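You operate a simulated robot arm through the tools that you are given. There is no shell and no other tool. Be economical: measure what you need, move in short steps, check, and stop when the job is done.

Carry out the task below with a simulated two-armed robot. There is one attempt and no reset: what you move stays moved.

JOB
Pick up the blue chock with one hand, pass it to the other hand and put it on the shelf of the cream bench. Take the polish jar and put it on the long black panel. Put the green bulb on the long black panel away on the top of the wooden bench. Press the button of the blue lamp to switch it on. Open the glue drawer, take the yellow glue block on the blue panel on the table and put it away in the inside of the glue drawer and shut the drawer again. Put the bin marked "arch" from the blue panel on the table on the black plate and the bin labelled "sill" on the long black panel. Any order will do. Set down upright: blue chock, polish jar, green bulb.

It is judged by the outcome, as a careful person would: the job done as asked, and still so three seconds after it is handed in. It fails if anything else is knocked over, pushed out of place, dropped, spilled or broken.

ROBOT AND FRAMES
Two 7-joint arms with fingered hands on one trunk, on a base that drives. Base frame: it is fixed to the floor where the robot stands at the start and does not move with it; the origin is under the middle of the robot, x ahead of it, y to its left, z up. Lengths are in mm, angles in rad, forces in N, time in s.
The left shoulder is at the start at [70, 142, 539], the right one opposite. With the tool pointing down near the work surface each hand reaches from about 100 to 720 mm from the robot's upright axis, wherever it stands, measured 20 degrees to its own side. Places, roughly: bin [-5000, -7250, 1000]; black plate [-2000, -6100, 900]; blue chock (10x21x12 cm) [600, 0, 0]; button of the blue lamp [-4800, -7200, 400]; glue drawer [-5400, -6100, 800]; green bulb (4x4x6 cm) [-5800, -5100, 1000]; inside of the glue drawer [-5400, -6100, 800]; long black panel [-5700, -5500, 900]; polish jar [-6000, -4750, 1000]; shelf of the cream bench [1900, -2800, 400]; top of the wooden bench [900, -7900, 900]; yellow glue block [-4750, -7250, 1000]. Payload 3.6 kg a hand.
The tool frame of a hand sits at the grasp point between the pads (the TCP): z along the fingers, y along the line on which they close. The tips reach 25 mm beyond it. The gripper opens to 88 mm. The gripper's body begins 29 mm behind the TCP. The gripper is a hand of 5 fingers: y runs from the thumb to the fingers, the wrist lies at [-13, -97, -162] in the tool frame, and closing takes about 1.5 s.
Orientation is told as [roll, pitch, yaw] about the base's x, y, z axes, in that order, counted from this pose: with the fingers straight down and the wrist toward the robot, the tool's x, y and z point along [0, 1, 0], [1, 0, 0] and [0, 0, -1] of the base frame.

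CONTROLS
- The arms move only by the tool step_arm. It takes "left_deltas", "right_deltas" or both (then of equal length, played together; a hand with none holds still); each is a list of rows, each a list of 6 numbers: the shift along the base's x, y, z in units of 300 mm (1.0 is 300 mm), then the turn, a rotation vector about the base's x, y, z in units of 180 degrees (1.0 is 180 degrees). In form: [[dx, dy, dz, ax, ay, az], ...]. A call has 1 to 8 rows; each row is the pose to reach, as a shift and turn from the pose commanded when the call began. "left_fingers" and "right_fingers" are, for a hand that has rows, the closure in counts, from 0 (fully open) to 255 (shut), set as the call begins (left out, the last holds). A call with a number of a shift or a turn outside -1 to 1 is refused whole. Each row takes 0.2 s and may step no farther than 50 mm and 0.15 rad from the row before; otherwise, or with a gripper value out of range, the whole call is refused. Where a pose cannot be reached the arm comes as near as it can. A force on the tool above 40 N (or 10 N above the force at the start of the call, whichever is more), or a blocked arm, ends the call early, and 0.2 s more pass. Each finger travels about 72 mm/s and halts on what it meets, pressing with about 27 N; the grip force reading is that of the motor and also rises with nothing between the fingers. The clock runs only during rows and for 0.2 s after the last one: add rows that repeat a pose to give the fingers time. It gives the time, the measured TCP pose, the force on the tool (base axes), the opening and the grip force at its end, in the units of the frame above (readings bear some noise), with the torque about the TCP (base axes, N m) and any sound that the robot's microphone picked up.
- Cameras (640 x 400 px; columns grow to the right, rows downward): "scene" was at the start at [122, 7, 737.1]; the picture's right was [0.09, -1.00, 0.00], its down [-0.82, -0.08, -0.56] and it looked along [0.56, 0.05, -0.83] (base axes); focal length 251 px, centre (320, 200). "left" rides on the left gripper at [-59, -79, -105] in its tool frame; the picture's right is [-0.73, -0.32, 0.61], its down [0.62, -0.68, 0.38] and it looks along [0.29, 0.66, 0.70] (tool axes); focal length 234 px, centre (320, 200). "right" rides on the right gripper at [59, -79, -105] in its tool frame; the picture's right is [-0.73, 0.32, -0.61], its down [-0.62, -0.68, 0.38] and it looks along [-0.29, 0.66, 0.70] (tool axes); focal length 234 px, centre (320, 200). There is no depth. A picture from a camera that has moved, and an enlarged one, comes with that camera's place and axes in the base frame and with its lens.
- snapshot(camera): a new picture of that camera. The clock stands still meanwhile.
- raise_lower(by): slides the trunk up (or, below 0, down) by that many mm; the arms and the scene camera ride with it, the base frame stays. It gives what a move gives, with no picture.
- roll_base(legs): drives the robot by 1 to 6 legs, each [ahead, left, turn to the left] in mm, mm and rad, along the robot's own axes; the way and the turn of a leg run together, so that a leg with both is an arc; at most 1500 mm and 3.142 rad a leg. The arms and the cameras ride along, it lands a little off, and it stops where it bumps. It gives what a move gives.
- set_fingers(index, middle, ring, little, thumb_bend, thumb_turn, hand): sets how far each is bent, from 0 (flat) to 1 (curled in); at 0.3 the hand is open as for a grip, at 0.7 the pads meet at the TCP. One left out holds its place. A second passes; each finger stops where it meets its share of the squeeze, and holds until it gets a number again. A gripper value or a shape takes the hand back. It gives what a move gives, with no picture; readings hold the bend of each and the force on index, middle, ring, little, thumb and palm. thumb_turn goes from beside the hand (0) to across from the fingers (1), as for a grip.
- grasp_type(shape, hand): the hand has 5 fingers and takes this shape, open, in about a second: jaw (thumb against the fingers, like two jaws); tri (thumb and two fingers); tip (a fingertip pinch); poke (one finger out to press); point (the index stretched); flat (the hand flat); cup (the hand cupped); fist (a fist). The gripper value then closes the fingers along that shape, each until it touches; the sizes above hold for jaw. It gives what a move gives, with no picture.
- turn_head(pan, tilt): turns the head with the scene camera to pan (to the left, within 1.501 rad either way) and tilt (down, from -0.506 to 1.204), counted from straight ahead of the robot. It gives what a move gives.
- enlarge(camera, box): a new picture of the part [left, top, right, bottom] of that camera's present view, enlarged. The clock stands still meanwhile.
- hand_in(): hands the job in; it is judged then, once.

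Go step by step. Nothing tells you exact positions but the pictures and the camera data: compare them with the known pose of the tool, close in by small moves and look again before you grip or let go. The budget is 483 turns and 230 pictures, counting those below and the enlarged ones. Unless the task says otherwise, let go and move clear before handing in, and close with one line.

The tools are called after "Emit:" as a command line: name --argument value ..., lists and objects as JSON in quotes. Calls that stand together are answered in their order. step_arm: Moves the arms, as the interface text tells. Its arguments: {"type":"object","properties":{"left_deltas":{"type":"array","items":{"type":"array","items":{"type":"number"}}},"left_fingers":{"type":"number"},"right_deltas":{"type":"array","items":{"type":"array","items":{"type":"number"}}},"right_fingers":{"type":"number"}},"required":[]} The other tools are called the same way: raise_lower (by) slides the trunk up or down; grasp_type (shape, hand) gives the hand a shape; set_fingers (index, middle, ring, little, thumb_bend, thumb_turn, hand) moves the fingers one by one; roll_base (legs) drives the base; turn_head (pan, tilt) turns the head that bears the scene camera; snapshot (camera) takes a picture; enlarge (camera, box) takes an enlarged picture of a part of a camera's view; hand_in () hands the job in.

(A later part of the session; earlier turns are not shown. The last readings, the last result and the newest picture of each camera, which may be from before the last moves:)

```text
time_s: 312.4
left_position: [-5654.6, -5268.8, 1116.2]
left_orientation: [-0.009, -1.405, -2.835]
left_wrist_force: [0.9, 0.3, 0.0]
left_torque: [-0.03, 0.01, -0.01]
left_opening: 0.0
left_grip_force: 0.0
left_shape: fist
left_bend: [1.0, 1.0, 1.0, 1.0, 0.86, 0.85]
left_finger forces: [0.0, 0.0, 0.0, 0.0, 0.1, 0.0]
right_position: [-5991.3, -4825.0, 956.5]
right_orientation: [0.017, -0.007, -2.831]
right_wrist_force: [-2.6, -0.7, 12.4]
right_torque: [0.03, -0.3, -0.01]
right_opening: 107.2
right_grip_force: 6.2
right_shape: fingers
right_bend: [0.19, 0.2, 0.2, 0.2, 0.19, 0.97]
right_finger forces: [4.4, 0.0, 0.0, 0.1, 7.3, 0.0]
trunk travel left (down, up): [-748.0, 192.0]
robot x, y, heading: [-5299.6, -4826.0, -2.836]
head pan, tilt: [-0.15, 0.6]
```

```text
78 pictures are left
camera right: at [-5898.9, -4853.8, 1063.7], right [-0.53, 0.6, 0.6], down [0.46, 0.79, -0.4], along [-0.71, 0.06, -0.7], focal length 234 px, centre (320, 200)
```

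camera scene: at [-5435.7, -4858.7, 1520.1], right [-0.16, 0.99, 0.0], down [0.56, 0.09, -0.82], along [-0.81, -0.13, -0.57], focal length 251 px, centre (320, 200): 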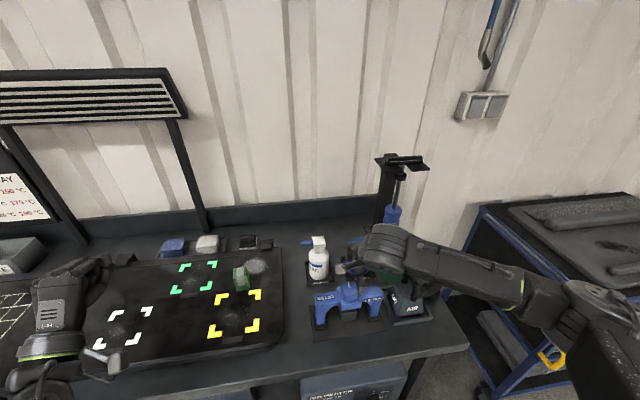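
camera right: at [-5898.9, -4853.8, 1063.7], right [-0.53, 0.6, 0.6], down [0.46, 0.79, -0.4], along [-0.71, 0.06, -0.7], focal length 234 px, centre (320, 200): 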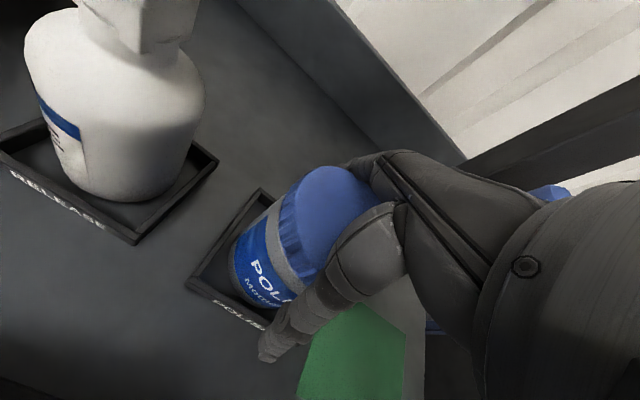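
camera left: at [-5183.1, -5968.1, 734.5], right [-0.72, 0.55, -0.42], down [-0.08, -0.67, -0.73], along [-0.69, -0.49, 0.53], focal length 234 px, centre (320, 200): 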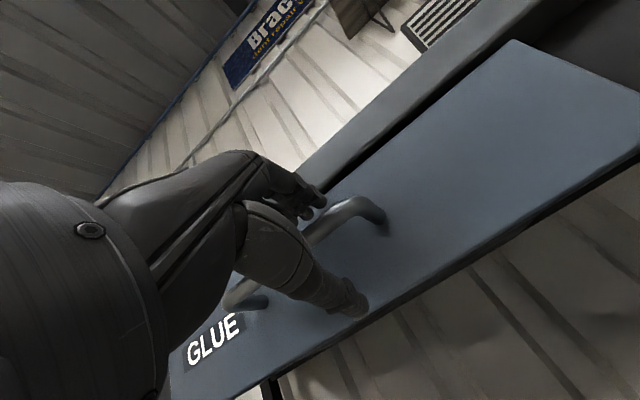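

The hand straddles the lid with both sides touching. I close.

Emit:
set_fingers --hand "right" --index 0.6 --middle 0.6 --ring 0.6 --little 0.6 --thumb_bend 0.6 --thumb_turn 1

Emit:
step_arm --right_deltas '[[0, 0, 0.05, 0, 0, 0], [0, 0, 0.12, 0, 0, 0], [0, 0, 0.2, 0, 0, 0]]'

Emit:
snapshot --camera "right"

```text
time_s: 313.4
left_position: [-5654.3, -5268.5, 1116.8]
left_orientation: [-0.014, -1.407, -2.832]
left_wrist_force: [0.3, -0.3, 0.2]
left_torque: [-0.03, -0.01, 0.0]
left_opening: 0.0
left_grip_force: 0.0
left_shape: fist
left_bend: [1.0, 1.0, 1.0, 1.0, 0.86, 0.85]
left_finger forces: [0.1, 0.0, 0.0, 0.0, 0.0, 0.0]
right_position: [-5990.2, -4825.1, 958.5]
right_orientation: [0.018, -0.006, -2.832]
right_wrist_force: [-4.4, -3.1, 25.5]
right_torque: [-0.2, 0.98, 0.17]
right_opening: 84.2
right_grip_force: 41.5
right_shape: fingers
right_bend: [0.2, 0.42, 0.47, 0.6, 0.53, 0.98]
right_finger forces: [24.0, 13.4, 7.2, 0.1, 38.0, 0.0]
trunk travel left (down, up): [-748.0, 192.0]
robot x, y, heading: [-5305.4, -4828.6, -2.835]
head pan, tilt: [-0.15, 0.6]
```

```text
time_s: 314.2
left_position: [-5659.1, -5270.3, 1113.5]
left_orientation: [-0.003, -1.404, -2.839]
left_wrist_force: [-0.2, -0.1, 0.0]
left_torque: [0.02, 0.02, -0.03]
left_opening: 0.0
left_grip_force: 0.1
left_shape: fist
left_bend: [1.0, 1.0, 1.0, 1.0, 0.86, 0.85]
left_finger forces: [0.0, 0.1, 0.0, 0.0, 0.0, 0.1]
right_position: [-5994.6, -4823.4, 1014.3]
right_orientation: [0.018, 0.002, -2.831]
right_wrist_force: [0.8, 0.0, -4.5]
right_torque: [0.0, -0.02, 0.0]
right_opening: 80.8
right_grip_force: 32.5
right_shape: fingers
right_bend: [0.21, 0.44, 0.51, 0.6, 0.53, 0.98]
right_finger forces: [15.0, 9.9, 7.1, 0.0, 33.8, 0.1]
trunk travel left (down, up): [-748.0, 192.0]
robot x, y, heading: [-5300.0, -4826.0, -2.834]
head pan, tilt: [-0.15, 0.6]
```

```text
77 pictures are left
camera right: at [-5902.3, -4853.5, 1119.9], right [-0.53, 0.6, 0.59], down [0.46, 0.8, -0.39], along [-0.71, 0.06, -0.7], focal length 234 px, centre (320, 200)
```

right: 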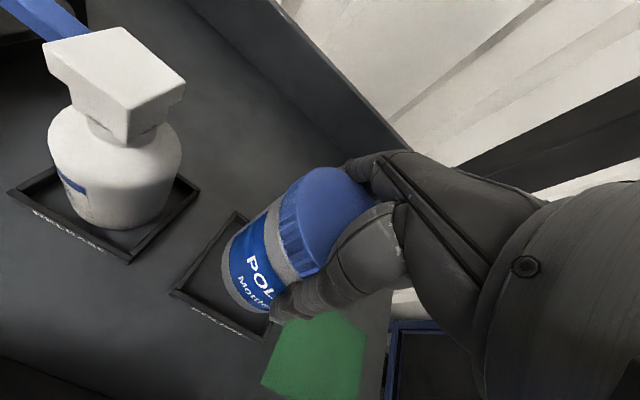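

The jar is up. I lift higher, draw it back over the lifter, then strafe left to the panel.

Emit:
step_arm --right_deltas '[[0, 0, 0.1, 0, 0, 0], [0, 0, 0.22, 0, 0, 0], [0.1, 0.03, 0.27, 0, 0, 0], [0.23, 0.075, 0.27, 0, 0, 0], [0.36, 0.11, 0.27, 0, 0, 0], [0.44, 0.137, 0.27, 0, 0, 0]]'

Emit:
roll_base --legs '[[0, 472, 0]]'

Emit:
turn_head --pan -0.15 --tilt 0.75

Emit:
snapshot --camera "scene"

```text
time_s: 315.6
left_position: [-5658.7, -5267.8, 1114.3]
left_orientation: [0.001, -1.404, -2.845]
left_wrist_force: [0.9, 0.2, -0.9]
left_torque: [-0.02, 0.0, 0.02]
left_opening: 0.0
left_grip_force: 0.0
left_shape: fist
left_bend: [1.0, 1.0, 1.0, 1.0, 0.86, 0.85]
left_finger forces: [0.0, 0.1, 0.0, 0.0, 0.0, 0.0]
right_position: [-5860.3, -4780.3, 1092.3]
right_orientation: [0.019, 0.001, -2.833]
right_wrist_force: [0.3, 0.7, -4.2]
right_torque: [0.01, 0.04, 0.0]
right_opening: 80.0
right_grip_force: 31.7
right_shape: fingers
right_bend: [0.21, 0.44, 0.51, 0.6, 0.53, 0.98]
right_finger forces: [14.5, 9.6, 7.1, 0.0, 32.6, 0.1]
trunk travel left (down, up): [-748.0, 192.0]
robot x, y, heading: [-5301.6, -4829.0, -2.833]
head pan, tilt: [-0.15, 0.6]
```

```text
time_s: 318.4
left_position: [-5519.3, -5714.9, 1115.3]
left_orientation: [0.001, -1.406, -2.851]
left_wrist_force: [-0.4, -0.2, 0.9]
left_torque: [0.02, 0.02, 0.02]
left_opening: 0.0
left_grip_force: 0.0
left_shape: fist
left_bend: [1.0, 1.0, 1.0, 1.0, 0.86, 0.85]
left_finger forces: [0.1, 0.0, 0.1, 0.1, 0.1, 0.0]
right_position: [-5721.0, -5228.6, 1092.9]
right_orientation: [0.02, 0.0, -2.836]
right_wrist_force: [0.7, -0.8, -5.6]
right_torque: [0.05, -0.01, 0.0]
right_opening: 79.6
right_grip_force: 31.6
right_shape: fingers
right_bend: [0.22, 0.44, 0.52, 0.6, 0.53, 0.98]
right_finger forces: [14.7, 9.5, 6.9, 0.1, 32.0, 0.0]
trunk travel left (down, up): [-748.0, 192.0]
robot x, y, heading: [-5163.5, -5277.1, -2.838]
head pan, tilt: [-0.15, 0.6]
```

```text
time_s: 319.1
left_position: [-5519.7, -5716.4, 1113.4]
left_orientation: [-0.006, -1.403, -2.844]
left_wrist_force: [0.0, -0.2, 0.2]
left_torque: [-0.05, 0.05, 0.01]
left_opening: 0.2
left_grip_force: 0.1
left_shape: fist
left_bend: [1.0, 1.0, 1.0, 1.0, 0.86, 0.85]
left_finger forces: [0.0, 0.1, 0.0, 0.0, 0.0, 0.0]
right_position: [-5720.9, -5228.3, 1092.0]
right_orientation: [0.018, 0.0, -2.836]
right_wrist_force: [0.4, -0.2, -4.8]
right_torque: [0.03, 0.01, -0.01]
right_opening: 79.6
right_grip_force: 31.8
right_shape: fingers
right_bend: [0.22, 0.44, 0.52, 0.6, 0.53, 0.98]
right_finger forces: [14.7, 9.5, 6.9, 0.0, 31.9, 0.0]
trunk travel left (down, up): [-748.0, 192.0]
robot x, y, heading: [-5156.4, -5280.2, -2.836]
head pan, tilt: [-0.15, 0.75]
```

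```text
76 pictures are left
camera scene: at [-5288.9, -5306.3, 1427.3], right [-0.15, 0.99, 0.0], down [0.67, 0.1, -0.73], along [-0.72, -0.11, -0.68], focal length 251 px, centre (320, 200)
```

scene: 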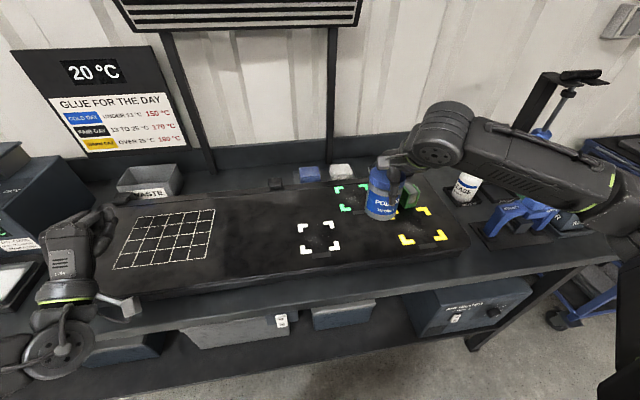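

The jar is over a free spot on the panel. I lower it.

Emit:
step_arm --right_deltas '[[0, 0, -0.12, 0, 0, 0], [0, 0, -0.22, 0, 0, 0], [0, 0, -0.3, 0, 0, 0]]'

Emit:
snapshot --camera "right"

Emit:
enlarge --camera "scene" --box '[290, 150, 482, 270]'

```text
time_s: 319.9
left_position: [-5512.4, -5716.4, 1117.0]
left_orientation: [-0.016, -1.41, -2.834]
left_wrist_force: [0.2, 0.1, -0.4]
left_torque: [0.0, -0.01, 0.0]
left_opening: 0.0
left_grip_force: 0.0
left_shape: fist
left_bend: [1.0, 1.0, 1.0, 1.0, 0.86, 0.85]
left_finger forces: [0.0, 0.1, 0.0, 0.1, 0.0, 0.1]
right_position: [-5715.2, -5228.7, 1009.5]
right_orientation: [0.017, -0.014, -2.836]
right_wrist_force: [-2.7, -0.6, 22.9]
right_torque: [0.01, 1.1, -0.01]
right_opening: 80.7
right_grip_force: 38.9
right_shape: fingers
right_bend: [0.21, 0.43, 0.5, 0.6, 0.53, 0.98]
right_finger forces: [21.1, 12.7, 8.9, 0.1, 34.6, 0.1]
trunk travel left (down, up): [-748.0, 192.0]
robot x, y, heading: [-5161.6, -5278.9, -2.838]
head pan, tilt: [-0.15, 0.75]
```

```text
75 pictures are left
camera right: at [-5622.0, -5259.3, 1115.5], right [-0.52, 0.61, 0.6], down [0.46, 0.79, -0.4], along [-0.72, 0.07, -0.69], focal length 234 px, centre (320, 200)
```

right: 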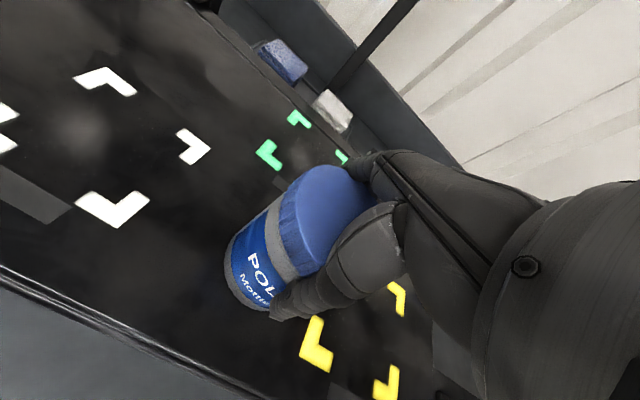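

```text
3.33 times, centred on (386, 210) of scene
camera zoom: at [-5280.4, -5306.0, 1428.7], right [-0.15, 0.99, 0.0], down [0.67, 0.1, -0.74], along [-0.73, -0.11, -0.68], focal length 836 px, centre (100, 167)
```

zoom: 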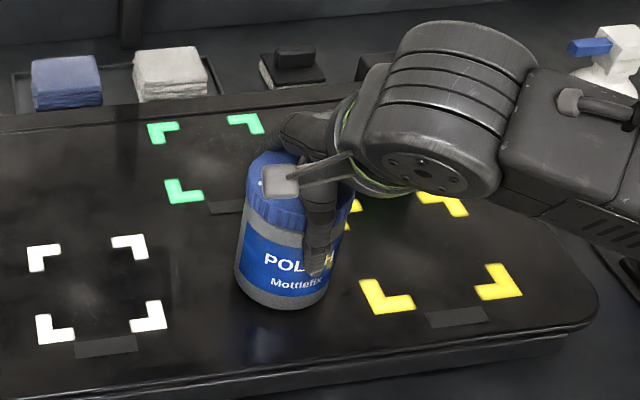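

The jar touches the panel. I ease up slightly and open.

Emit:
step_arm --right_deltas '[[0, 0, 0.015, 0, 0, 0], [0, 0, 0.02, 0, 0, 0]]'

Emit:
set_fingers --hand "right" --index 0.15 --middle 0.2 --ring 0.2 --little 0.2 --thumb_bend 0.15 --thumb_turn 1

Emit:
step_arm --right_deltas '[[0, 0, 0.06, 0, 0, 0], [0, 0, 0.15, 0, 0, 0], [0, 0, 0.28, 0, 0, 0], [0, 0, 0.4, 0, 0, 0]]'

Emit:
enlarge --camera "scene" --box '[290, 130, 482, 250]'

```text
time_s: 320.5
left_position: [-5515.8, -5716.6, 1116.4]
left_orientation: [-0.01, -1.406, -2.84]
left_wrist_force: [0.2, 0.9, 0.9]
left_torque: [0.03, 0.0, 0.02]
left_opening: 0.2
left_grip_force: 0.1
left_shape: fist
left_bend: [1.0, 1.0, 1.0, 1.0, 0.86, 0.85]
left_finger forces: [0.0, 0.0, 0.1, 0.0, 0.0, 0.0]
right_position: [-5716.3, -5229.2, 1011.7]
right_orientation: [0.017, -0.002, -2.836]
right_wrist_force: [-1.9, -1.0, 18.5]
right_torque: [-0.03, 0.79, 0.02]
right_opening: 80.4
right_grip_force: 36.4
right_shape: fingers
right_bend: [0.21, 0.43, 0.5, 0.6, 0.53, 0.98]
right_finger forces: [19.6, 11.7, 7.5, 0.0, 33.8, 0.1]
trunk travel left (down, up): [-748.0, 192.0]
robot x, y, heading: [-5156.3, -5279.9, -2.84]
head pan, tilt: [-0.15, 0.75]
```

```text
time_s: 321.5
left_position: [-5519.0, -5716.0, 1115.0]
left_orientation: [-0.003, -1.403, -2.846]
left_wrist_force: [0.0, -0.8, -0.5]
left_torque: [0.04, 0.02, -0.03]
left_opening: 0.0
left_grip_force: 0.1
left_shape: fist
left_bend: [1.0, 1.0, 1.0, 1.0, 0.86, 0.85]
left_finger forces: [0.0, 0.0, 0.1, 0.0, 0.1, 0.0]
right_position: [-5719.0, -5228.7, 1009.2]
right_orientation: [0.018, -0.001, -2.835]
right_wrist_force: [1.5, 0.8, 0.4]
right_torque: [0.02, -0.01, 0.0]
right_opening: 113.1
right_grip_force: 0.1
right_shape: fingers
right_bend: [0.15, 0.2, 0.2, 0.2, 0.15, 0.96]
right_finger forces: [0.1, 0.0, 0.0, 0.0, 0.6, 0.0]
trunk travel left (down, up): [-748.0, 192.0]
robot x, y, heading: [-5160.8, -5279.7, -2.837]
head pan, tilt: [-0.15, 0.75]
```

```text
time_s: 322.5
left_position: [-5518.8, -5716.3, 1114.9]
left_orientation: [-0.007, -1.404, -2.844]
left_wrist_force: [1.0, 0.3, 1.2]
left_torque: [0.02, 0.0, -0.02]
left_opening: 0.0
left_grip_force: 0.1
left_shape: fist
left_bend: [1.0, 1.0, 1.0, 1.0, 0.86, 0.85]
left_finger forces: [0.1, 0.0, 0.0, 0.0, 0.1, 0.0]
right_position: [-5717.8, -5225.9, 1130.6]
right_orientation: [0.018, 0.001, -2.837]
right_wrist_force: [0.5, -0.4, 0.5]
right_torque: [0.0, 0.02, -0.01]
right_opening: 112.9
right_grip_force: 0.0
right_shape: fingers
right_bend: [0.15, 0.2, 0.2, 0.2, 0.15, 0.96]
right_finger forces: [0.0, 0.0, 0.0, 0.0, 0.1, 0.1]
trunk travel left (down, up): [-748.0, 192.0]
robot x, y, heading: [-5157.1, -5280.6, -2.842]
head pan, tilt: [-0.15, 0.75]
```

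```text
3.33 times, centred on (386, 190) of scene
camera zoom: at [-5287.5, -5306.4, 1427.3], right [-0.15, 0.99, 0.0], down [0.67, 0.1, -0.73], along [-0.72, -0.11, -0.68], focal length 836 px, centre (100, 233)
```

zoom: 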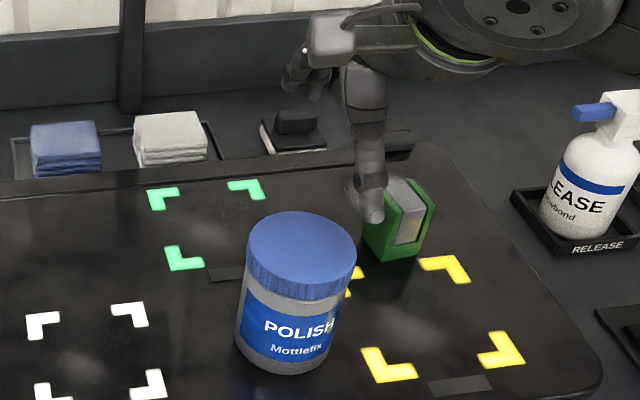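

The jar stands upright on the panel. Next, SILL: I drive back to bench A for the right hand.

Emit:
roll_base --legs '[[-400, 0, 0], [-112, 968, 0], [-112, 968, 0.077]]'

Emit:
turn_head --pan -0.1 --tilt 0.65

Emit:
snapshot --camera "scene"

```text
time_s: 334.4
left_position: [-4278.8, -7414.0, 1115.2]
left_orientation: [-0.001, -1.403, -2.765]
left_wrist_force: [-1.0, 0.8, 0.2]
left_torque: [0.0, -0.02, -0.03]
left_opening: 0.0
left_grip_force: 0.0
left_shape: fist
left_bend: [1.0, 1.0, 1.0, 1.0, 0.86, 0.85]
left_finger forces: [0.0, 0.0, 0.1, 0.0, 0.0, 0.0]
right_position: [-4519.4, -6943.0, 1130.1]
right_orientation: [0.017, -0.001, -2.754]
right_wrist_force: [0.3, 0.4, -0.5]
right_torque: [-0.02, 0.0, -0.01]
right_opening: 112.6
right_grip_force: 0.0
right_shape: fingers
right_bend: [0.15, 0.2, 0.2, 0.2, 0.15, 0.96]
right_finger forces: [0.0, 0.1, 0.0, 0.1, 0.0, 0.0]
trunk travel left (down, up): [-748.0, 192.0]
robot x, y, heading: [-3958.4, -6950.6, -2.754]
head pan, tilt: [-0.15, 0.75]
```

```text
time_s: 335.1
left_position: [-4279.9, -7416.3, 1115.0]
left_orientation: [-0.005, -1.405, -2.764]
left_wrist_force: [0.0, -1.1, 0.9]
left_torque: [-0.01, -0.01, -0.04]
left_opening: 0.0
left_grip_force: 0.0
left_shape: fist
left_bend: [1.0, 1.0, 1.0, 1.0, 0.86, 0.85]
left_finger forces: [0.1, 0.0, 0.0, 0.0, 0.0, 0.0]
right_position: [-4518.4, -6944.0, 1129.4]
right_orientation: [0.016, 0.0, -2.754]
right_wrist_force: [0.0, -0.3, -0.5]
right_torque: [0.03, 0.02, -0.01]
right_opening: 112.9
right_grip_force: 0.1
right_shape: fingers
right_bend: [0.15, 0.2, 0.2, 0.2, 0.15, 0.96]
right_finger forces: [0.1, 0.1, 0.0, 0.0, 0.0, 0.0]
trunk travel left (down, up): [-748.0, 192.0]
robot x, y, heading: [-3961.7, -6950.5, -2.759]
head pan, tilt: [-0.099, 0.649]
```

```text
72 pictures are left
camera scene: at [-4086.1, -6992.8, 1435.9], right [-0.28, 0.96, 0.0], down [0.58, 0.17, -0.8], along [-0.76, -0.22, -0.6], focal length 251 px, centre (320, 200)
```

scene: 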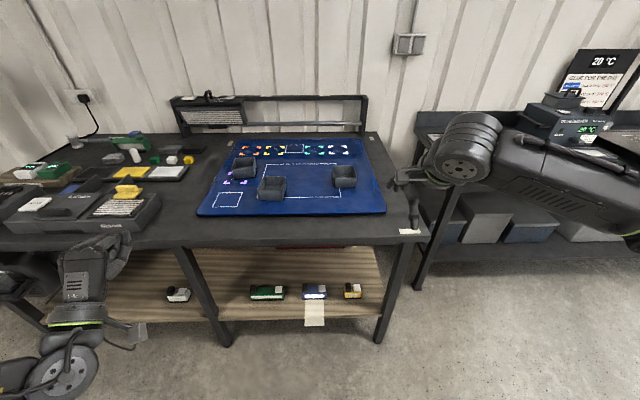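

I set the right hand to the three-finger shape, raise slightly for clearance and drive in.

Emit:
grasp_type --hand "right" --shape "tri"

Emit:
raise_lower --by 60

Emit:
roll_base --legs '[[335, -20, 0]]'

Emit:
snapshot --camera "right"

Emit:
enlarge --camera "scene" --box '[240, 160, 496, 320]'

```text
time_s: 336.0
left_position: [-4278.9, -7415.3, 1114.2]
left_orientation: [-0.002, -1.403, -2.766]
left_wrist_force: [-0.2, 0.2, -0.5]
left_torque: [-0.02, 0.01, -0.01]
left_opening: 0.0
left_grip_force: 0.0
left_shape: fist
left_bend: [1.0, 1.0, 1.0, 1.0, 0.86, 0.85]
left_finger forces: [0.1, 0.0, 0.0, 0.1, 0.0, 0.0]
right_position: [-4519.8, -6942.6, 1128.9]
right_orientation: [0.017, 0.0, -2.753]
right_wrist_force: [-0.8, 0.2, 0.2]
right_torque: [-0.02, 0.0, 0.03]
right_opening: 88.1
right_grip_force: 0.0
right_shape: tri
right_bend: [0.3, 0.3, 0.99, 0.99, 0.3, 0.97]
right_finger forces: [0.0, 0.1, 0.1, 0.0, 0.0, 0.0]
trunk travel left (down, up): [-748.0, 192.0]
robot x, y, heading: [-3958.8, -6946.4, -2.754]
head pan, tilt: [-0.099, 0.649]
```

```text
time_s: 337.0
left_position: [-4279.5, -7415.7, 1175.7]
left_orientation: [-0.005, -1.403, -2.763]
left_wrist_force: [-0.2, -0.1, 0.2]
left_torque: [0.02, 0.04, 0.02]
left_opening: 0.2
left_grip_force: 0.1
left_shape: fist
left_bend: [1.0, 1.0, 1.0, 1.0, 0.86, 0.85]
left_finger forces: [0.0, 0.0, 0.0, 0.0, 0.0, 0.1]
right_position: [-4519.5, -6942.0, 1189.4]
right_orientation: [0.018, 0.001, -2.755]
right_wrist_force: [0.6, 0.0, 0.3]
right_torque: [-0.02, 0.0, -0.01]
right_opening: 88.1
right_grip_force: 0.1
right_shape: tri
right_bend: [0.3, 0.3, 0.99, 0.99, 0.3, 0.97]
right_finger forces: [0.1, 0.1, 0.0, 0.1, 0.0, 0.0]
trunk travel left (down, up): [-808.0, 132.0]
robot x, y, heading: [-3956.9, -6950.4, -2.757]
head pan, tilt: [-0.099, 0.649]
```

```text
time_s: 339.2
left_position: [-4601.3, -7519.3, 1174.6]
left_orientation: [-0.005, -1.405, -2.767]
left_wrist_force: [-0.5, -0.1, 0.3]
left_torque: [-0.01, -0.04, 0.03]
left_opening: 0.0
left_grip_force: 0.1
left_shape: fist
left_bend: [1.0, 1.0, 1.0, 1.0, 0.86, 0.85]
left_finger forces: [0.0, 0.0, 0.0, 0.0, 0.0, 0.0]
right_position: [-4837.7, -7044.1, 1190.0]
right_orientation: [0.017, -0.003, -2.763]
right_wrist_force: [-0.3, 0.9, 0.1]
right_torque: [0.01, 0.03, 0.0]
right_opening: 87.9
right_grip_force: 0.2
right_shape: tri
right_bend: [0.3, 0.3, 0.99, 0.99, 0.3, 0.97]
right_finger forces: [0.0, 0.1, 0.0, 0.0, 0.1, 0.0]
trunk travel left (down, up): [-808.0, 132.0]
robot x, y, heading: [-4278.5, -7057.5, -2.765]
head pan, tilt: [-0.099, 0.649]
```

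```text
71 pictures are left
camera right: at [-4742.9, -7068.4, 1296.1], right [-0.57, 0.56, 0.59], down [0.4, 0.83, -0.4], along [-0.71, 0.01, -0.7], focal length 234 px, centre (320, 200)
```

right: 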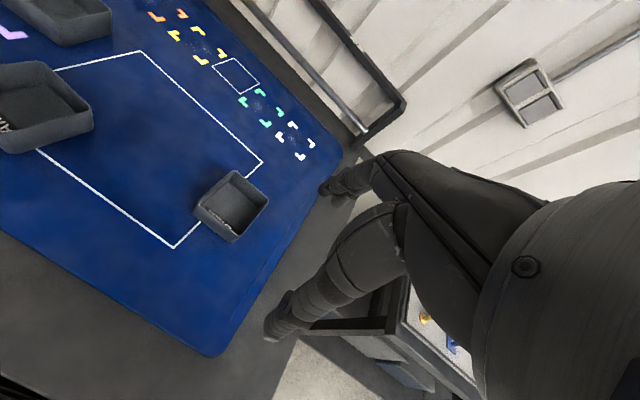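

```text
2.50 times, centred on (368, 240) of scene
camera zoom: at [-4404.0, -7097.7, 1496.1], right [-0.27, 0.96, 0.0], down [0.58, 0.17, -0.8], along [-0.77, -0.22, -0.6], focal length 627 px, centre (200, 100)
```

zoom: 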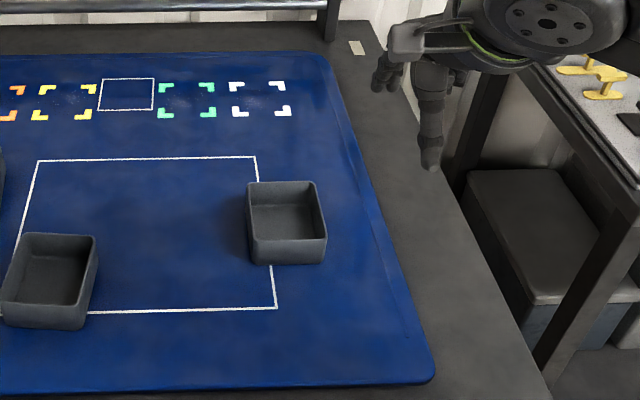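

SILL's front rim is at (-4896,-7127,924). I move the right hand above it.

Emit:
step_arm --right_deltas '[[-0.06, -0.09, -0.1, 0, 0, 0], [-0.12, -0.18, -0.2, 0, 0, 0], [-0.193, -0.27, -0.3, 0, 0, 0], [-0.193, -0.27, -0.45, 0, 0, 0], [-0.193, -0.27, -0.6, 0, 0, 0], [-0.193, -0.27, -0.7, 0, 0, 0]]'

Emit:
snapshot --camera "right"

Emit:
enlarge --camera "scene" --box '[272, 180, 400, 260]'

```text
time_s: 340.6
left_position: [-4601.0, -7518.7, 1174.4]
left_orientation: [-0.004, -1.404, -2.767]
left_wrist_force: [0.9, -0.1, -0.3]
left_torque: [-0.02, -0.03, -0.01]
left_opening: 0.0
left_grip_force: 0.1
left_shape: fist
left_bend: [1.0, 1.0, 1.0, 1.0, 0.86, 0.85]
left_finger forces: [0.1, 0.0, 0.1, 0.0, 0.0, 0.1]
right_position: [-4895.7, -7126.0, 980.8]
right_orientation: [0.018, 0.0, -2.762]
right_wrist_force: [-0.6, 0.1, -0.7]
right_torque: [0.01, 0.01, -0.01]
right_opening: 88.1
right_grip_force: 0.0
right_shape: tri
right_bend: [0.3, 0.3, 0.99, 0.99, 0.3, 0.97]
right_finger forces: [0.0, 0.0, 0.1, 0.1, 0.1, 0.0]
trunk travel left (down, up): [-808.0, 132.0]
robot x, y, heading: [-4273.7, -7056.3, -2.76]
head pan, tilt: [-0.099, 0.649]
```

```text
69 pictures are left
camera right: at [-4802.5, -7149.6, 1087.5], right [-0.57, 0.56, 0.59], down [0.4, 0.83, -0.39], along [-0.71, 0.01, -0.7], focal length 234 px, centre (320, 200)
```

right: 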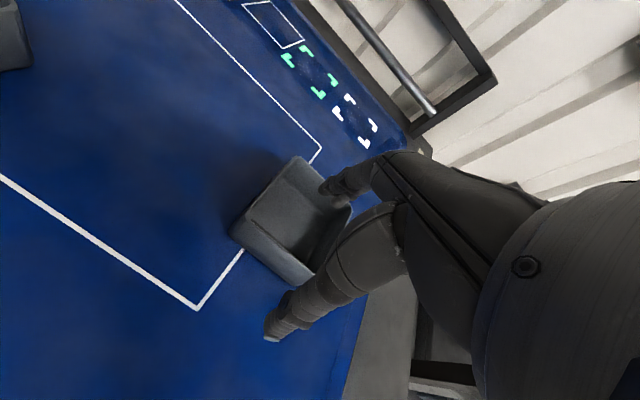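

```text
5.00 times, centred on (336, 220) of scene
camera zoom: at [-4405.8, -7098.6, 1495.9], right [-0.28, 0.96, 0.0], down [0.58, 0.17, -0.8], along [-0.77, -0.22, -0.6], focal length 1254 px, centre (240, 100)
```

zoom: 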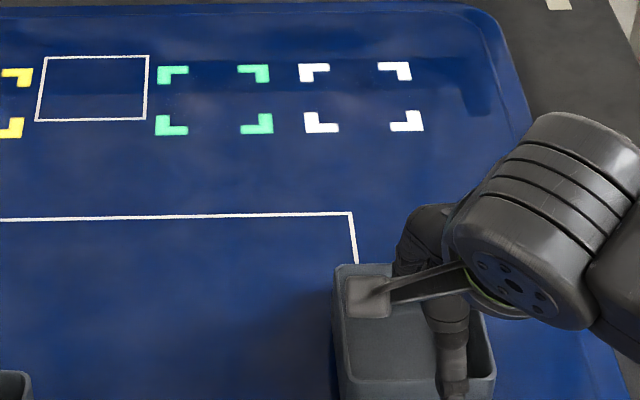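

The grasp point is right over the front rim. I lower to straddle it and pinch.

Emit:
step_arm --right_deltas '[[0.005, -0.01, -0.08, 0, 0, 0], [0.005, -0.01, -0.14, 0, 0, 0], [0.005, -0.01, -0.18, 0, 0, 0]]'

Emit:
snapshot --camera "right"

```text
time_s: 341.4
left_position: [-4601.9, -7520.6, 1174.9]
left_orientation: [-0.005, -1.403, -2.767]
left_wrist_force: [-1.3, -0.8, 0.8]
left_torque: [0.01, 0.03, 0.0]
left_opening: 0.0
left_grip_force: 0.2
left_shape: fist
left_bend: [1.0, 1.0, 1.0, 1.0, 0.86, 0.85]
left_finger forces: [0.0, 0.0, 0.0, 0.0, 0.0, 0.1]
right_position: [-4893.7, -7129.9, 925.0]
right_orientation: [0.018, 0.0, -2.761]
right_wrist_force: [0.3, 0.0, 0.2]
right_torque: [-0.02, 0.02, 0.02]
right_opening: 87.8
right_grip_force: 0.1
right_shape: tri
right_bend: [0.3, 0.3, 0.99, 0.99, 0.3, 0.97]
right_finger forces: [0.1, 0.0, 0.0, 0.0, 0.0, 0.0]
trunk travel left (down, up): [-808.0, 132.0]
robot x, y, heading: [-4273.4, -7054.1, -2.759]
head pan, tilt: [-0.099, 0.649]
```

```text
67 pictures are left
camera right: at [-4800.0, -7152.3, 1031.3], right [-0.57, 0.56, 0.59], down [0.4, 0.83, -0.39], along [-0.71, 0.01, -0.7], focal length 234 px, centre (320, 200)
```

right: 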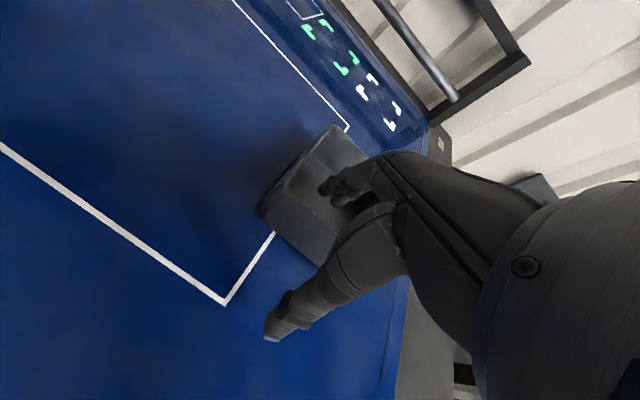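

Fingers are inside and the thumb outside. I close and lift.

Emit:
step_arm --right_deltas '[[0, 0, 0, 0, 0, 0], [0, 0, 0, 0, 0, 0], [0, 0, 0, 0, 0, 0], [0, 0, 0, 0, 0, 0], [0, 0, 0, 0, 0, 0], [0, 0, 0, 0, 0, 0], [0, 0, 0, 0, 0, 0], [0, 0, 0, 0, 0, 0]]' --right_fingers 255

Emit:
step_arm --right_deltas '[[0, 0, 0.05, 0, 0, 0], [0, 0, 0.15, 0, 0, 0], [0, 0, 0.3, 0, 0, 0], [0, 0, 0.45, 0, 0, 0]]'

Emit:
snapshot --camera "right"

```text
time_s: 343.2
left_position: [-4601.3, -7520.4, 1174.5]
left_orientation: [-0.004, -1.402, -2.769]
left_wrist_force: [-0.6, -0.3, 0.1]
left_torque: [-0.01, -0.01, 0.01]
left_opening: 0.2
left_grip_force: 0.1
left_shape: fist
left_bend: [1.0, 1.0, 1.0, 1.0, 0.86, 0.85]
left_finger forces: [0.0, 0.0, 0.0, 0.0, 0.1, 0.0]
right_position: [-4893.8, -7130.1, 924.9]
right_orientation: [0.019, -0.002, -2.762]
right_wrist_force: [0.0, 0.6, 0.4]
right_torque: [0.02, 0.02, 0.0]
right_opening: 0.1
right_grip_force: 26.9
right_shape: tri
right_bend: [0.7, 0.7, 1.0, 1.0, 0.69, 1.0]
right_finger forces: [12.5, 11.8, 0.1, 0.1, 24.5, 0.0]
trunk travel left (down, up): [-808.0, 132.0]
robot x, y, heading: [-4277.2, -7056.8, -2.76]
head pan, tilt: [-0.099, 0.649]
```

```text
time_s: 344.2
left_position: [-4601.7, -7518.6, 1175.3]
left_orientation: [-0.002, -1.403, -2.771]
left_wrist_force: [-1.1, -0.2, -0.1]
left_torque: [-0.01, 0.05, 0.01]
left_opening: 0.0
left_grip_force: 0.1
left_shape: fist
left_bend: [1.0, 1.0, 1.0, 1.0, 0.86, 0.85]
left_finger forces: [0.0, 0.0, 0.0, 0.0, 0.0, 0.1]
right_position: [-4894.4, -7129.3, 1060.9]
right_orientation: [0.018, 0.0, -2.761]
right_wrist_force: [-0.3, -0.4, 0.2]
right_torque: [0.04, -0.02, 0.0]
right_opening: 0.3
right_grip_force: 27.5
right_shape: tri
right_bend: [0.7, 0.7, 1.0, 1.0, 0.69, 1.0]
right_finger forces: [12.9, 13.1, 0.0, 0.0, 25.7, 0.1]
trunk travel left (down, up): [-808.0, 132.0]
robot x, y, heading: [-4276.1, -7052.6, -2.764]
head pan, tilt: [-0.099, 0.649]
```

```text
66 pictures are left
camera right: at [-4799.8, -7152.7, 1166.5], right [-0.57, 0.56, 0.59], down [0.4, 0.83, -0.39], along [-0.71, 0.01, -0.7], focal length 234 px, centre (320, 200)
```

right: 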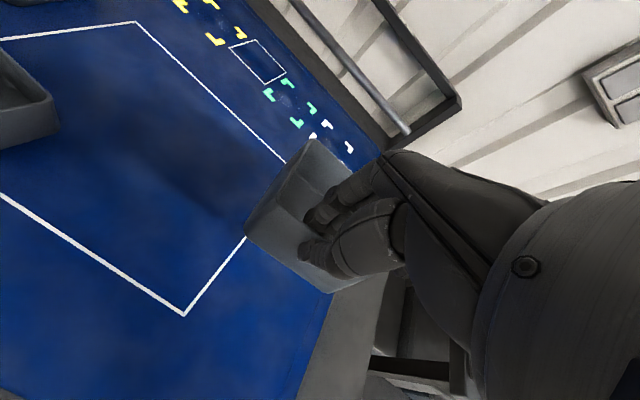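

SILL is lifted. I back out and carry it to the black panel on bench B.

Emit:
roll_base --legs '[[-320, 0, 0], [58, -903, 0], [58, -903, -0.076]]'

Emit:
turn_head --pan -0.1 --tilt 0.65

Emit:
snapshot --camera "scene"

```text
time_s: 355.0
left_position: [-5064.3, -5725.3, 1174.2]
left_orientation: [-0.007, -1.403, -2.856]
left_wrist_force: [0.6, 0.5, 0.8]
left_torque: [-0.04, 0.05, 0.04]
left_opening: 0.0
left_grip_force: 0.1
left_shape: fist
left_bend: [1.0, 1.0, 1.0, 1.0, 0.86, 0.85]
left_finger forces: [0.0, 0.1, 0.1, 0.0, 0.0, 0.1]
right_position: [-5323.4, -5313.3, 1060.7]
right_orientation: [0.014, 0.0, -2.848]
right_wrist_force: [-0.3, -0.4, 0.1]
right_torque: [0.0, -0.09, 0.03]
right_opening: 0.0
right_grip_force: 26.6
right_shape: tri
right_bend: [0.7, 0.7, 1.0, 1.0, 0.69, 1.0]
right_finger forces: [12.9, 13.1, 0.1, 0.0, 25.8, 0.0]
trunk travel left (down, up): [-808.0, 132.0]
robot x, y, heading: [-4700.3, -5292.9, -2.853]
head pan, tilt: [-0.099, 0.649]
```

```text
time_s: 355.6
left_position: [-5065.9, -5726.5, 1173.8]
left_orientation: [-0.006, -1.403, -2.856]
left_wrist_force: [-0.2, -0.6, 1.0]
left_torque: [0.0, -0.02, 0.01]
left_opening: 0.2
left_grip_force: 0.0
left_shape: fist
left_bend: [1.0, 1.0, 1.0, 1.0, 0.86, 0.85]
left_finger forces: [0.1, 0.0, 0.0, 0.1, 0.0, 0.1]
right_position: [-5321.6, -5312.8, 1060.1]
right_orientation: [0.017, -0.001, -2.849]
right_wrist_force: [-0.7, 0.3, -0.9]
right_torque: [0.03, -0.04, 0.04]
right_opening: 0.3
right_grip_force: 26.5
right_shape: tri
right_bend: [0.7, 0.7, 1.0, 1.0, 0.69, 1.0]
right_finger forces: [12.8, 13.2, 0.1, 0.0, 25.8, 0.0]
trunk travel left (down, up): [-808.0, 132.0]
robot x, y, heading: [-4701.1, -5293.0, -2.851]
head pan, tilt: [-0.099, 0.649]
```

```text
65 pictures are left
camera scene: at [-4832.4, -5323.1, 1495.9], right [-0.19, 0.98, 0.0], down [0.59, 0.11, -0.8], along [-0.78, -0.15, -0.6], focal length 251 px, centre (320, 200)
```

scene: 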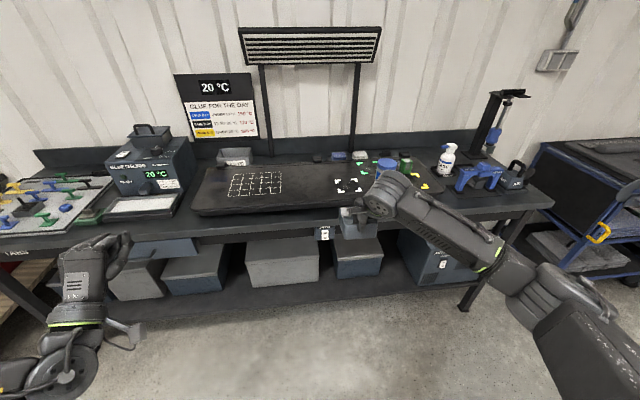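

I drive forward so the bin is over the panel left of the jar.

Emit:
roll_base --legs '[[355, -40, 0]]'

Emit:
snapshot --camera "scene"

Emit:
snapshot --camera "right"

```text
time_s: 357.9
left_position: [-5409.4, -5787.7, 1175.8]
left_orientation: [-0.005, -1.403, -2.855]
left_wrist_force: [-0.3, -0.2, 0.0]
left_torque: [0.0, 0.01, 0.0]
left_opening: 0.0
left_grip_force: 0.2
left_shape: fist
left_bend: [1.0, 1.0, 1.0, 1.0, 0.86, 0.85]
left_finger forces: [0.1, 0.1, 0.0, 0.0, 0.1, 0.0]
right_position: [-5667.3, -5373.5, 1060.1]
right_orientation: [0.017, 0.001, -2.847]
right_wrist_force: [0.8, 0.0, -0.5]
right_torque: [0.02, -0.02, -0.02]
right_opening: 0.1
right_grip_force: 26.7
right_shape: tri
right_bend: [0.7, 0.7, 1.0, 1.0, 0.69, 1.0]
right_finger forces: [12.8, 13.1, 0.0, 0.0, 25.8, 0.0]
trunk travel left (down, up): [-808.0, 132.0]
robot x, y, heading: [-5045.0, -5352.0, -2.849]
head pan, tilt: [-0.099, 0.649]
```

```text
64 pictures are left
camera scene: at [-5177.5, -5384.4, 1496.0], right [-0.19, 0.98, 0.0], down [0.59, 0.11, -0.8], along [-0.78, -0.15, -0.6], focal length 251 px, centre (320, 200)
```

scene: 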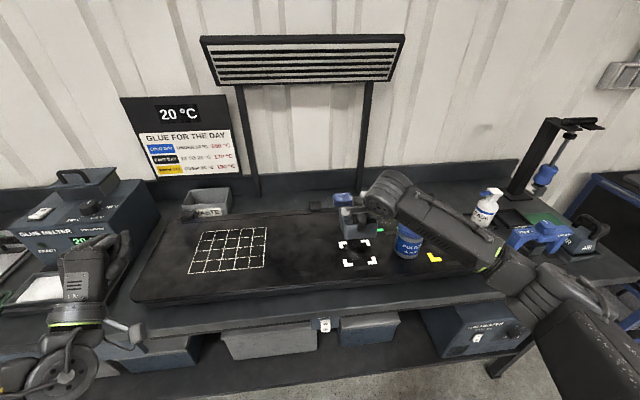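

```text
63 pictures are left
camera right: at [-5575.6, -5405.0, 1166.7], right [-0.52, 0.61, 0.59], down [0.47, 0.79, -0.39], along [-0.71, 0.07, -0.7], focal length 234 px, centre (320, 200)
```

right: 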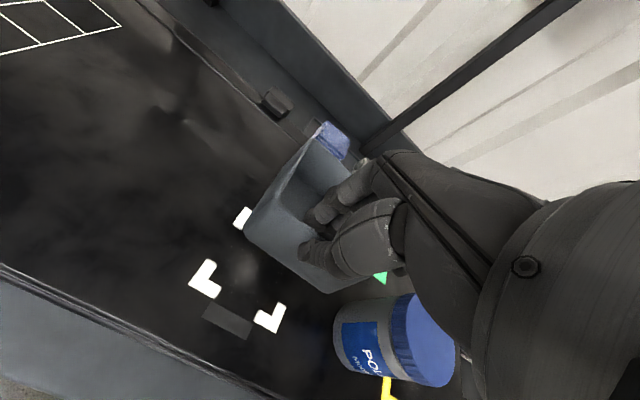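

The bin is over a clear part of the panel. I lower it.

Emit:
step_arm --right_deltas '[[0, 0, -0.1, 0, 0, 0], [0, 0, -0.2, 0, 0, 0], [0, 0, -0.225, 0, 0, 0]]'

Emit:
step_arm --right_deltas '[[0, 0, -0.01, 0, 0, 0], [0, 0, -0.02, 0, 0, 0]]'

Emit:
snapshot --camera "right"

```text
time_s: 358.7
left_position: [-5411.4, -5786.9, 1173.7]
left_orientation: [-0.005, -1.404, -2.855]
left_wrist_force: [-0.5, 0.6, 0.2]
left_torque: [-0.01, 0.02, -0.04]
left_opening: 0.0
left_grip_force: 0.1
left_shape: fist
left_bend: [1.0, 1.0, 1.0, 1.0, 0.86, 0.85]
left_finger forces: [0.0, 0.1, 0.0, 0.1, 0.0, 0.0]
right_position: [-5667.6, -5373.8, 992.0]
right_orientation: [0.017, 0.001, -2.845]
right_wrist_force: [-0.4, 0.3, -0.1]
right_torque: [-0.01, 0.01, 0.0]
right_opening: 0.1
right_grip_force: 26.5
right_shape: tri
right_bend: [0.7, 0.7, 1.0, 1.0, 0.69, 1.0]
right_finger forces: [12.8, 13.1, 0.0, 0.0, 25.5, 0.0]
trunk travel left (down, up): [-808.0, 132.0]
robot x, y, heading: [-5047.5, -5353.9, -2.852]
head pan, tilt: [-0.099, 0.649]
```

```text
time_s: 359.3
left_position: [-5409.4, -5786.7, 1175.2]
left_orientation: [-0.006, -1.403, -2.855]
left_wrist_force: [-0.6, 1.0, -0.6]
left_torque: [-0.01, 0.0, 0.04]
left_opening: 0.1
left_grip_force: 0.1
left_shape: fist
left_bend: [1.0, 1.0, 1.0, 1.0, 0.86, 0.85]
left_finger forces: [0.0, 0.0, 0.0, 0.0, 0.0, 0.0]
right_position: [-5668.0, -5373.7, 986.5]
right_orientation: [0.017, -0.001, -2.846]
right_wrist_force: [-0.6, 0.4, 0.1]
right_torque: [-0.04, 0.04, 0.0]
right_opening: 0.2
right_grip_force: 27.4
right_shape: tri
right_bend: [0.7, 0.7, 1.0, 1.0, 0.69, 1.0]
right_finger forces: [12.8, 12.9, 0.0, 0.1, 25.9, 0.1]
trunk travel left (down, up): [-808.0, 132.0]
robot x, y, heading: [-5044.5, -5355.1, -2.85]
head pan, tilt: [-0.099, 0.649]
```

```text
62 pictures are left
camera right: at [-5576.4, -5405.1, 1092.9], right [-0.52, 0.61, 0.59], down [0.47, 0.79, -0.39], along [-0.71, 0.07, -0.7], focal length 234 px, centre (320, 200)
```

right: 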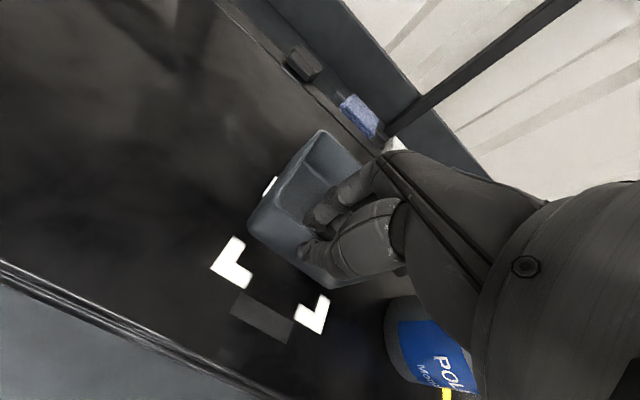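

No contact yet, so I lower a few more millimetres.

Emit:
step_arm --right_deltas '[[0, 0, -0.01, 0, 0, 0], [0, 0, -0.02, 0, 0, 0], [0, 0, -0.03, 0, 0, 0]]'

```text
time_s: 360.1
left_position: [-5408.9, -5786.3, 1175.5]
left_orientation: [-0.01, -1.404, -2.852]
left_wrist_force: [0.1, -0.4, 0.1]
left_torque: [0.04, 0.0, 0.0]
left_opening: 0.2
left_grip_force: 0.0
left_shape: fist
left_bend: [1.0, 1.0, 1.0, 1.0, 0.86, 0.85]
left_finger forces: [0.0, 0.0, 0.1, 0.1, 0.1, 0.0]
right_position: [-5667.0, -5373.3, 980.9]
right_orientation: [0.02, -0.006, -2.848]
right_wrist_force: [-3.8, -0.7, 20.5]
right_torque: [-0.06, 0.11, 0.0]
right_opening: 0.1
right_grip_force: 26.7
right_shape: tri
right_bend: [0.7, 0.7, 1.0, 1.0, 0.7, 1.0]
right_finger forces: [15.2, 16.5, 0.0, 0.1, 28.9, 0.1]
trunk travel left (down, up): [-808.0, 132.0]
robot x, y, heading: [-5047.8, -5352.7, -2.853]
head pan, tilt: [-0.099, 0.649]
```

Contact. I ease up and open, then lift away.

Emit:
step_arm --right_deltas '[[0, 0, 0.012, 0, 0, 0]]'

Emit:
step_arm --right_deltas '[[0, 0, 0, 0, 0, 0], [0, 0, 0, 0, 0, 0], [0, 0, 0, 0, 0, 0], [0, 0, 0, 0, 0, 0], [0, 0, 0, 0, 0, 0], [0, 0, 0, 0, 0, 0]]' --right_fingers 80

Emit:
step_arm --right_deltas '[[0, 0, 0.08, 0, 0, 0], [0, 0, 0.2, 0, 0, 0], [0, 0, 0.34, 0, 0, 0], [0, 0, 0.48, 0, 0, 0]]'

Emit:
enlarge --camera "scene" --box '[280, 170, 536, 330]'

```text
time_s: 360.5
left_position: [-5408.9, -5788.0, 1175.1]
left_orientation: [-0.007, -1.406, -2.853]
left_wrist_force: [0.0, 0.2, -0.5]
left_torque: [0.0, 0.0, 0.03]
left_opening: 0.0
left_grip_force: 0.1
left_shape: fist
left_bend: [1.0, 1.0, 1.0, 1.0, 0.86, 0.85]
left_finger forces: [0.0, 0.0, 0.0, 0.0, 0.0, 0.0]
right_position: [-5666.3, -5373.3, 981.3]
right_orientation: [0.017, -0.003, -2.844]
right_wrist_force: [-2.1, -0.2, 13.7]
right_torque: [-0.02, 0.1, -0.02]
right_opening: 0.1
right_grip_force: 27.4
right_shape: tri
right_bend: [0.7, 0.7, 1.0, 1.0, 0.69, 1.0]
right_finger forces: [15.1, 15.8, 0.0, 0.0, 27.9, 0.0]
trunk travel left (down, up): [-808.0, 132.0]
robot x, y, heading: [-5045.7, -5352.0, -2.849]
head pan, tilt: [-0.099, 0.649]
```

```text
time_s: 361.9
left_position: [-5410.3, -5787.5, 1174.9]
left_orientation: [-0.004, -1.403, -2.856]
left_wrist_force: [-1.2, 0.2, 0.4]
left_torque: [0.02, 0.02, -0.01]
left_opening: 0.2
left_grip_force: 0.1
left_shape: fist
left_bend: [1.0, 1.0, 1.0, 1.0, 0.86, 0.85]
left_finger forces: [0.1, 0.1, 0.1, 0.0, 0.0, 0.0]
right_position: [-5668.2, -5372.5, 981.6]
right_orientation: [0.017, 0.001, -2.847]
right_wrist_force: [-1.4, -0.3, -0.3]
right_torque: [0.03, -0.03, 0.01]
right_opening: 60.1
right_grip_force: 0.1
right_shape: tri
right_bend: [0.73, 0.38, 0.99, 0.99, 0.59, 1.0]
right_finger forces: [0.1, 0.1, 0.0, 0.0, 0.1, 0.0]
trunk travel left (down, up): [-808.0, 132.0]
robot x, y, heading: [-5045.5, -5355.5, -2.85]
head pan, tilt: [-0.099, 0.649]
```

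```text
time_s: 362.9
left_position: [-5408.7, -5787.6, 1175.0]
left_orientation: [-0.009, -1.403, -2.853]
left_wrist_force: [0.3, 0.1, -0.4]
left_torque: [0.01, 0.02, -0.02]
left_opening: 0.0
left_grip_force: 0.0
left_shape: fist
left_bend: [1.0, 1.0, 1.0, 1.0, 0.86, 0.85]
left_finger forces: [0.1, 0.0, 0.0, 0.0, 0.0, 0.0]
right_position: [-5668.2, -5375.0, 1127.3]
right_orientation: [0.018, 0.0, -2.849]
right_wrist_force: [0.3, 0.3, 0.7]
right_torque: [0.0, -0.01, 0.0]
right_opening: 60.5
right_grip_force: 0.0
right_shape: tri
right_bend: [0.73, 0.38, 0.99, 0.99, 0.59, 1.0]
right_finger forces: [0.1, 0.0, 0.1, 0.1, 0.1, 0.0]
trunk travel left (down, up): [-808.0, 132.0]
robot x, y, heading: [-5048.6, -5354.6, -2.852]
head pan, tilt: [-0.099, 0.649]
```

```text
2.50 times, centred on (408, 250) of scene
camera zoom: at [-5177.4, -5385.0, 1495.9], right [-0.19, 0.98, 0.0], down [0.59, 0.12, -0.8], along [-0.78, -0.15, -0.6], focal length 627 px, centre (100, 75)
```

zoom: 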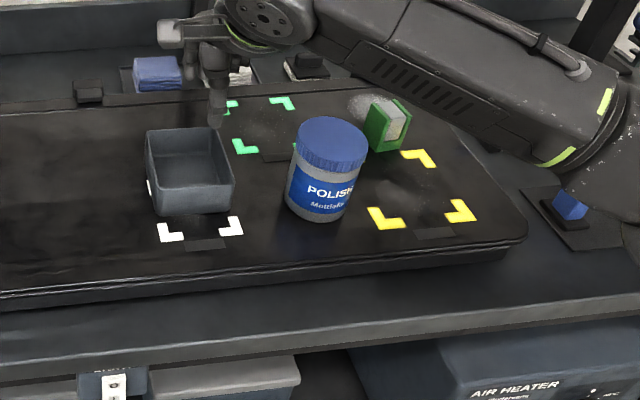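

SILL is on the panel. Now I take the green bulb with the right hand, moving right and closer.

Emit:
grasp_type --hand "right" --shape "jaw"

Emit:
roll_base --legs '[[0, -230, 0], [105, 0, 0]]'

Emit:
snapshot --camera "right"

```text
time_s: 363.8
left_position: [-5411.4, -5787.9, 1174.9]
left_orientation: [-0.004, -1.403, -2.855]
left_wrist_force: [-0.6, 0.4, 0.5]
left_torque: [0.02, -0.02, -0.01]
left_opening: 0.0
left_grip_force: 0.0
left_shape: fist
left_bend: [1.0, 1.0, 1.0, 1.0, 0.86, 0.85]
left_finger forces: [0.0, 0.0, 0.1, 0.0, 0.1, 0.0]
right_position: [-5669.5, -5374.6, 1126.2]
right_orientation: [0.018, 0.0, -2.846]
right_wrist_force: [-1.0, -0.2, 0.5]
right_torque: [-0.01, -0.01, 0.02]
right_opening: 87.8
right_grip_force: 0.0
right_shape: jaw
right_bend: [0.3, 0.3, 0.3, 0.3, 0.3, 0.98]
right_finger forces: [0.1, 0.0, 0.0, 0.1, 0.0, 0.1]
trunk travel left (down, up): [-808.0, 132.0]
robot x, y, heading: [-5043.3, -5356.7, -2.849]
head pan, tilt: [-0.099, 0.649]
```

```text
time_s: 366.3
left_position: [-5576.8, -5596.8, 1175.0]
left_orientation: [-0.001, -1.405, -2.86]
left_wrist_force: [-0.8, 0.3, -0.1]
left_torque: [0.0, -0.04, -0.01]
left_opening: 0.1
left_grip_force: 0.0
left_shape: fist
left_bend: [1.0, 1.0, 1.0, 1.0, 0.86, 0.85]
left_finger forces: [0.0, 0.0, 0.1, 0.1, 0.1, 0.1]
right_position: [-5835.2, -5184.2, 1127.2]
right_orientation: [0.02, -0.001, -2.846]
right_wrist_force: [0.0, 0.4, -0.1]
right_torque: [-0.02, 0.01, 0.0]
right_opening: 87.8
right_grip_force: 0.0
right_shape: jaw
right_bend: [0.3, 0.3, 0.3, 0.3, 0.3, 0.98]
right_finger forces: [0.0, 0.0, 0.1, 0.1, 0.1, 0.0]
trunk travel left (down, up): [-808.0, 132.0]
robot x, y, heading: [-5207.9, -5164.3, -2.855]
head pan, tilt: [-0.099, 0.649]
```

```text
60 pictures are left
camera right: at [-5743.8, -5214.8, 1233.1], right [-0.52, 0.61, 0.59], down [0.47, 0.79, -0.4], along [-0.71, 0.07, -0.7], focal length 234 px, centre (320, 200)
```

right: 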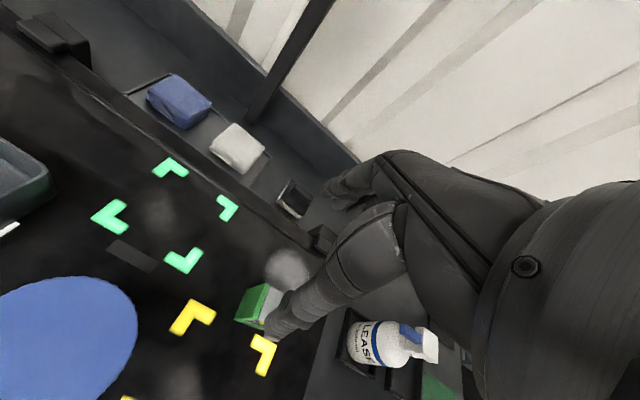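

I check the bulb's orientation from the head camera.

Emit:
enlarge --camera "scene" --box '[270, 150, 430, 250]'

```text
4.00 times, centred on (350, 200) of scene
camera zoom: at [-5344.3, -5193.5, 1496.1], right [-0.19, 0.98, 0.0], down [0.59, 0.11, -0.8], along [-0.78, -0.15, -0.6], focal length 1003 px, centre (200, 200)
```

zoom: 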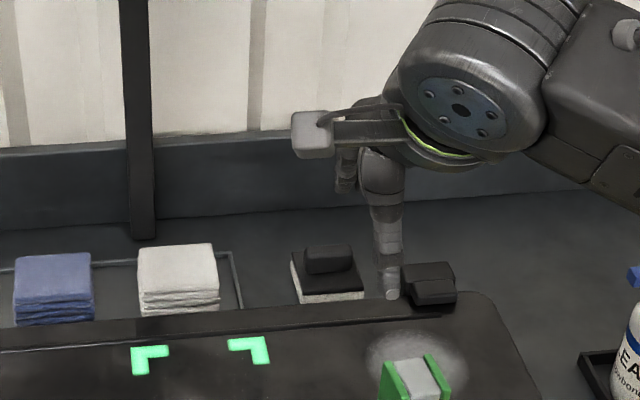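

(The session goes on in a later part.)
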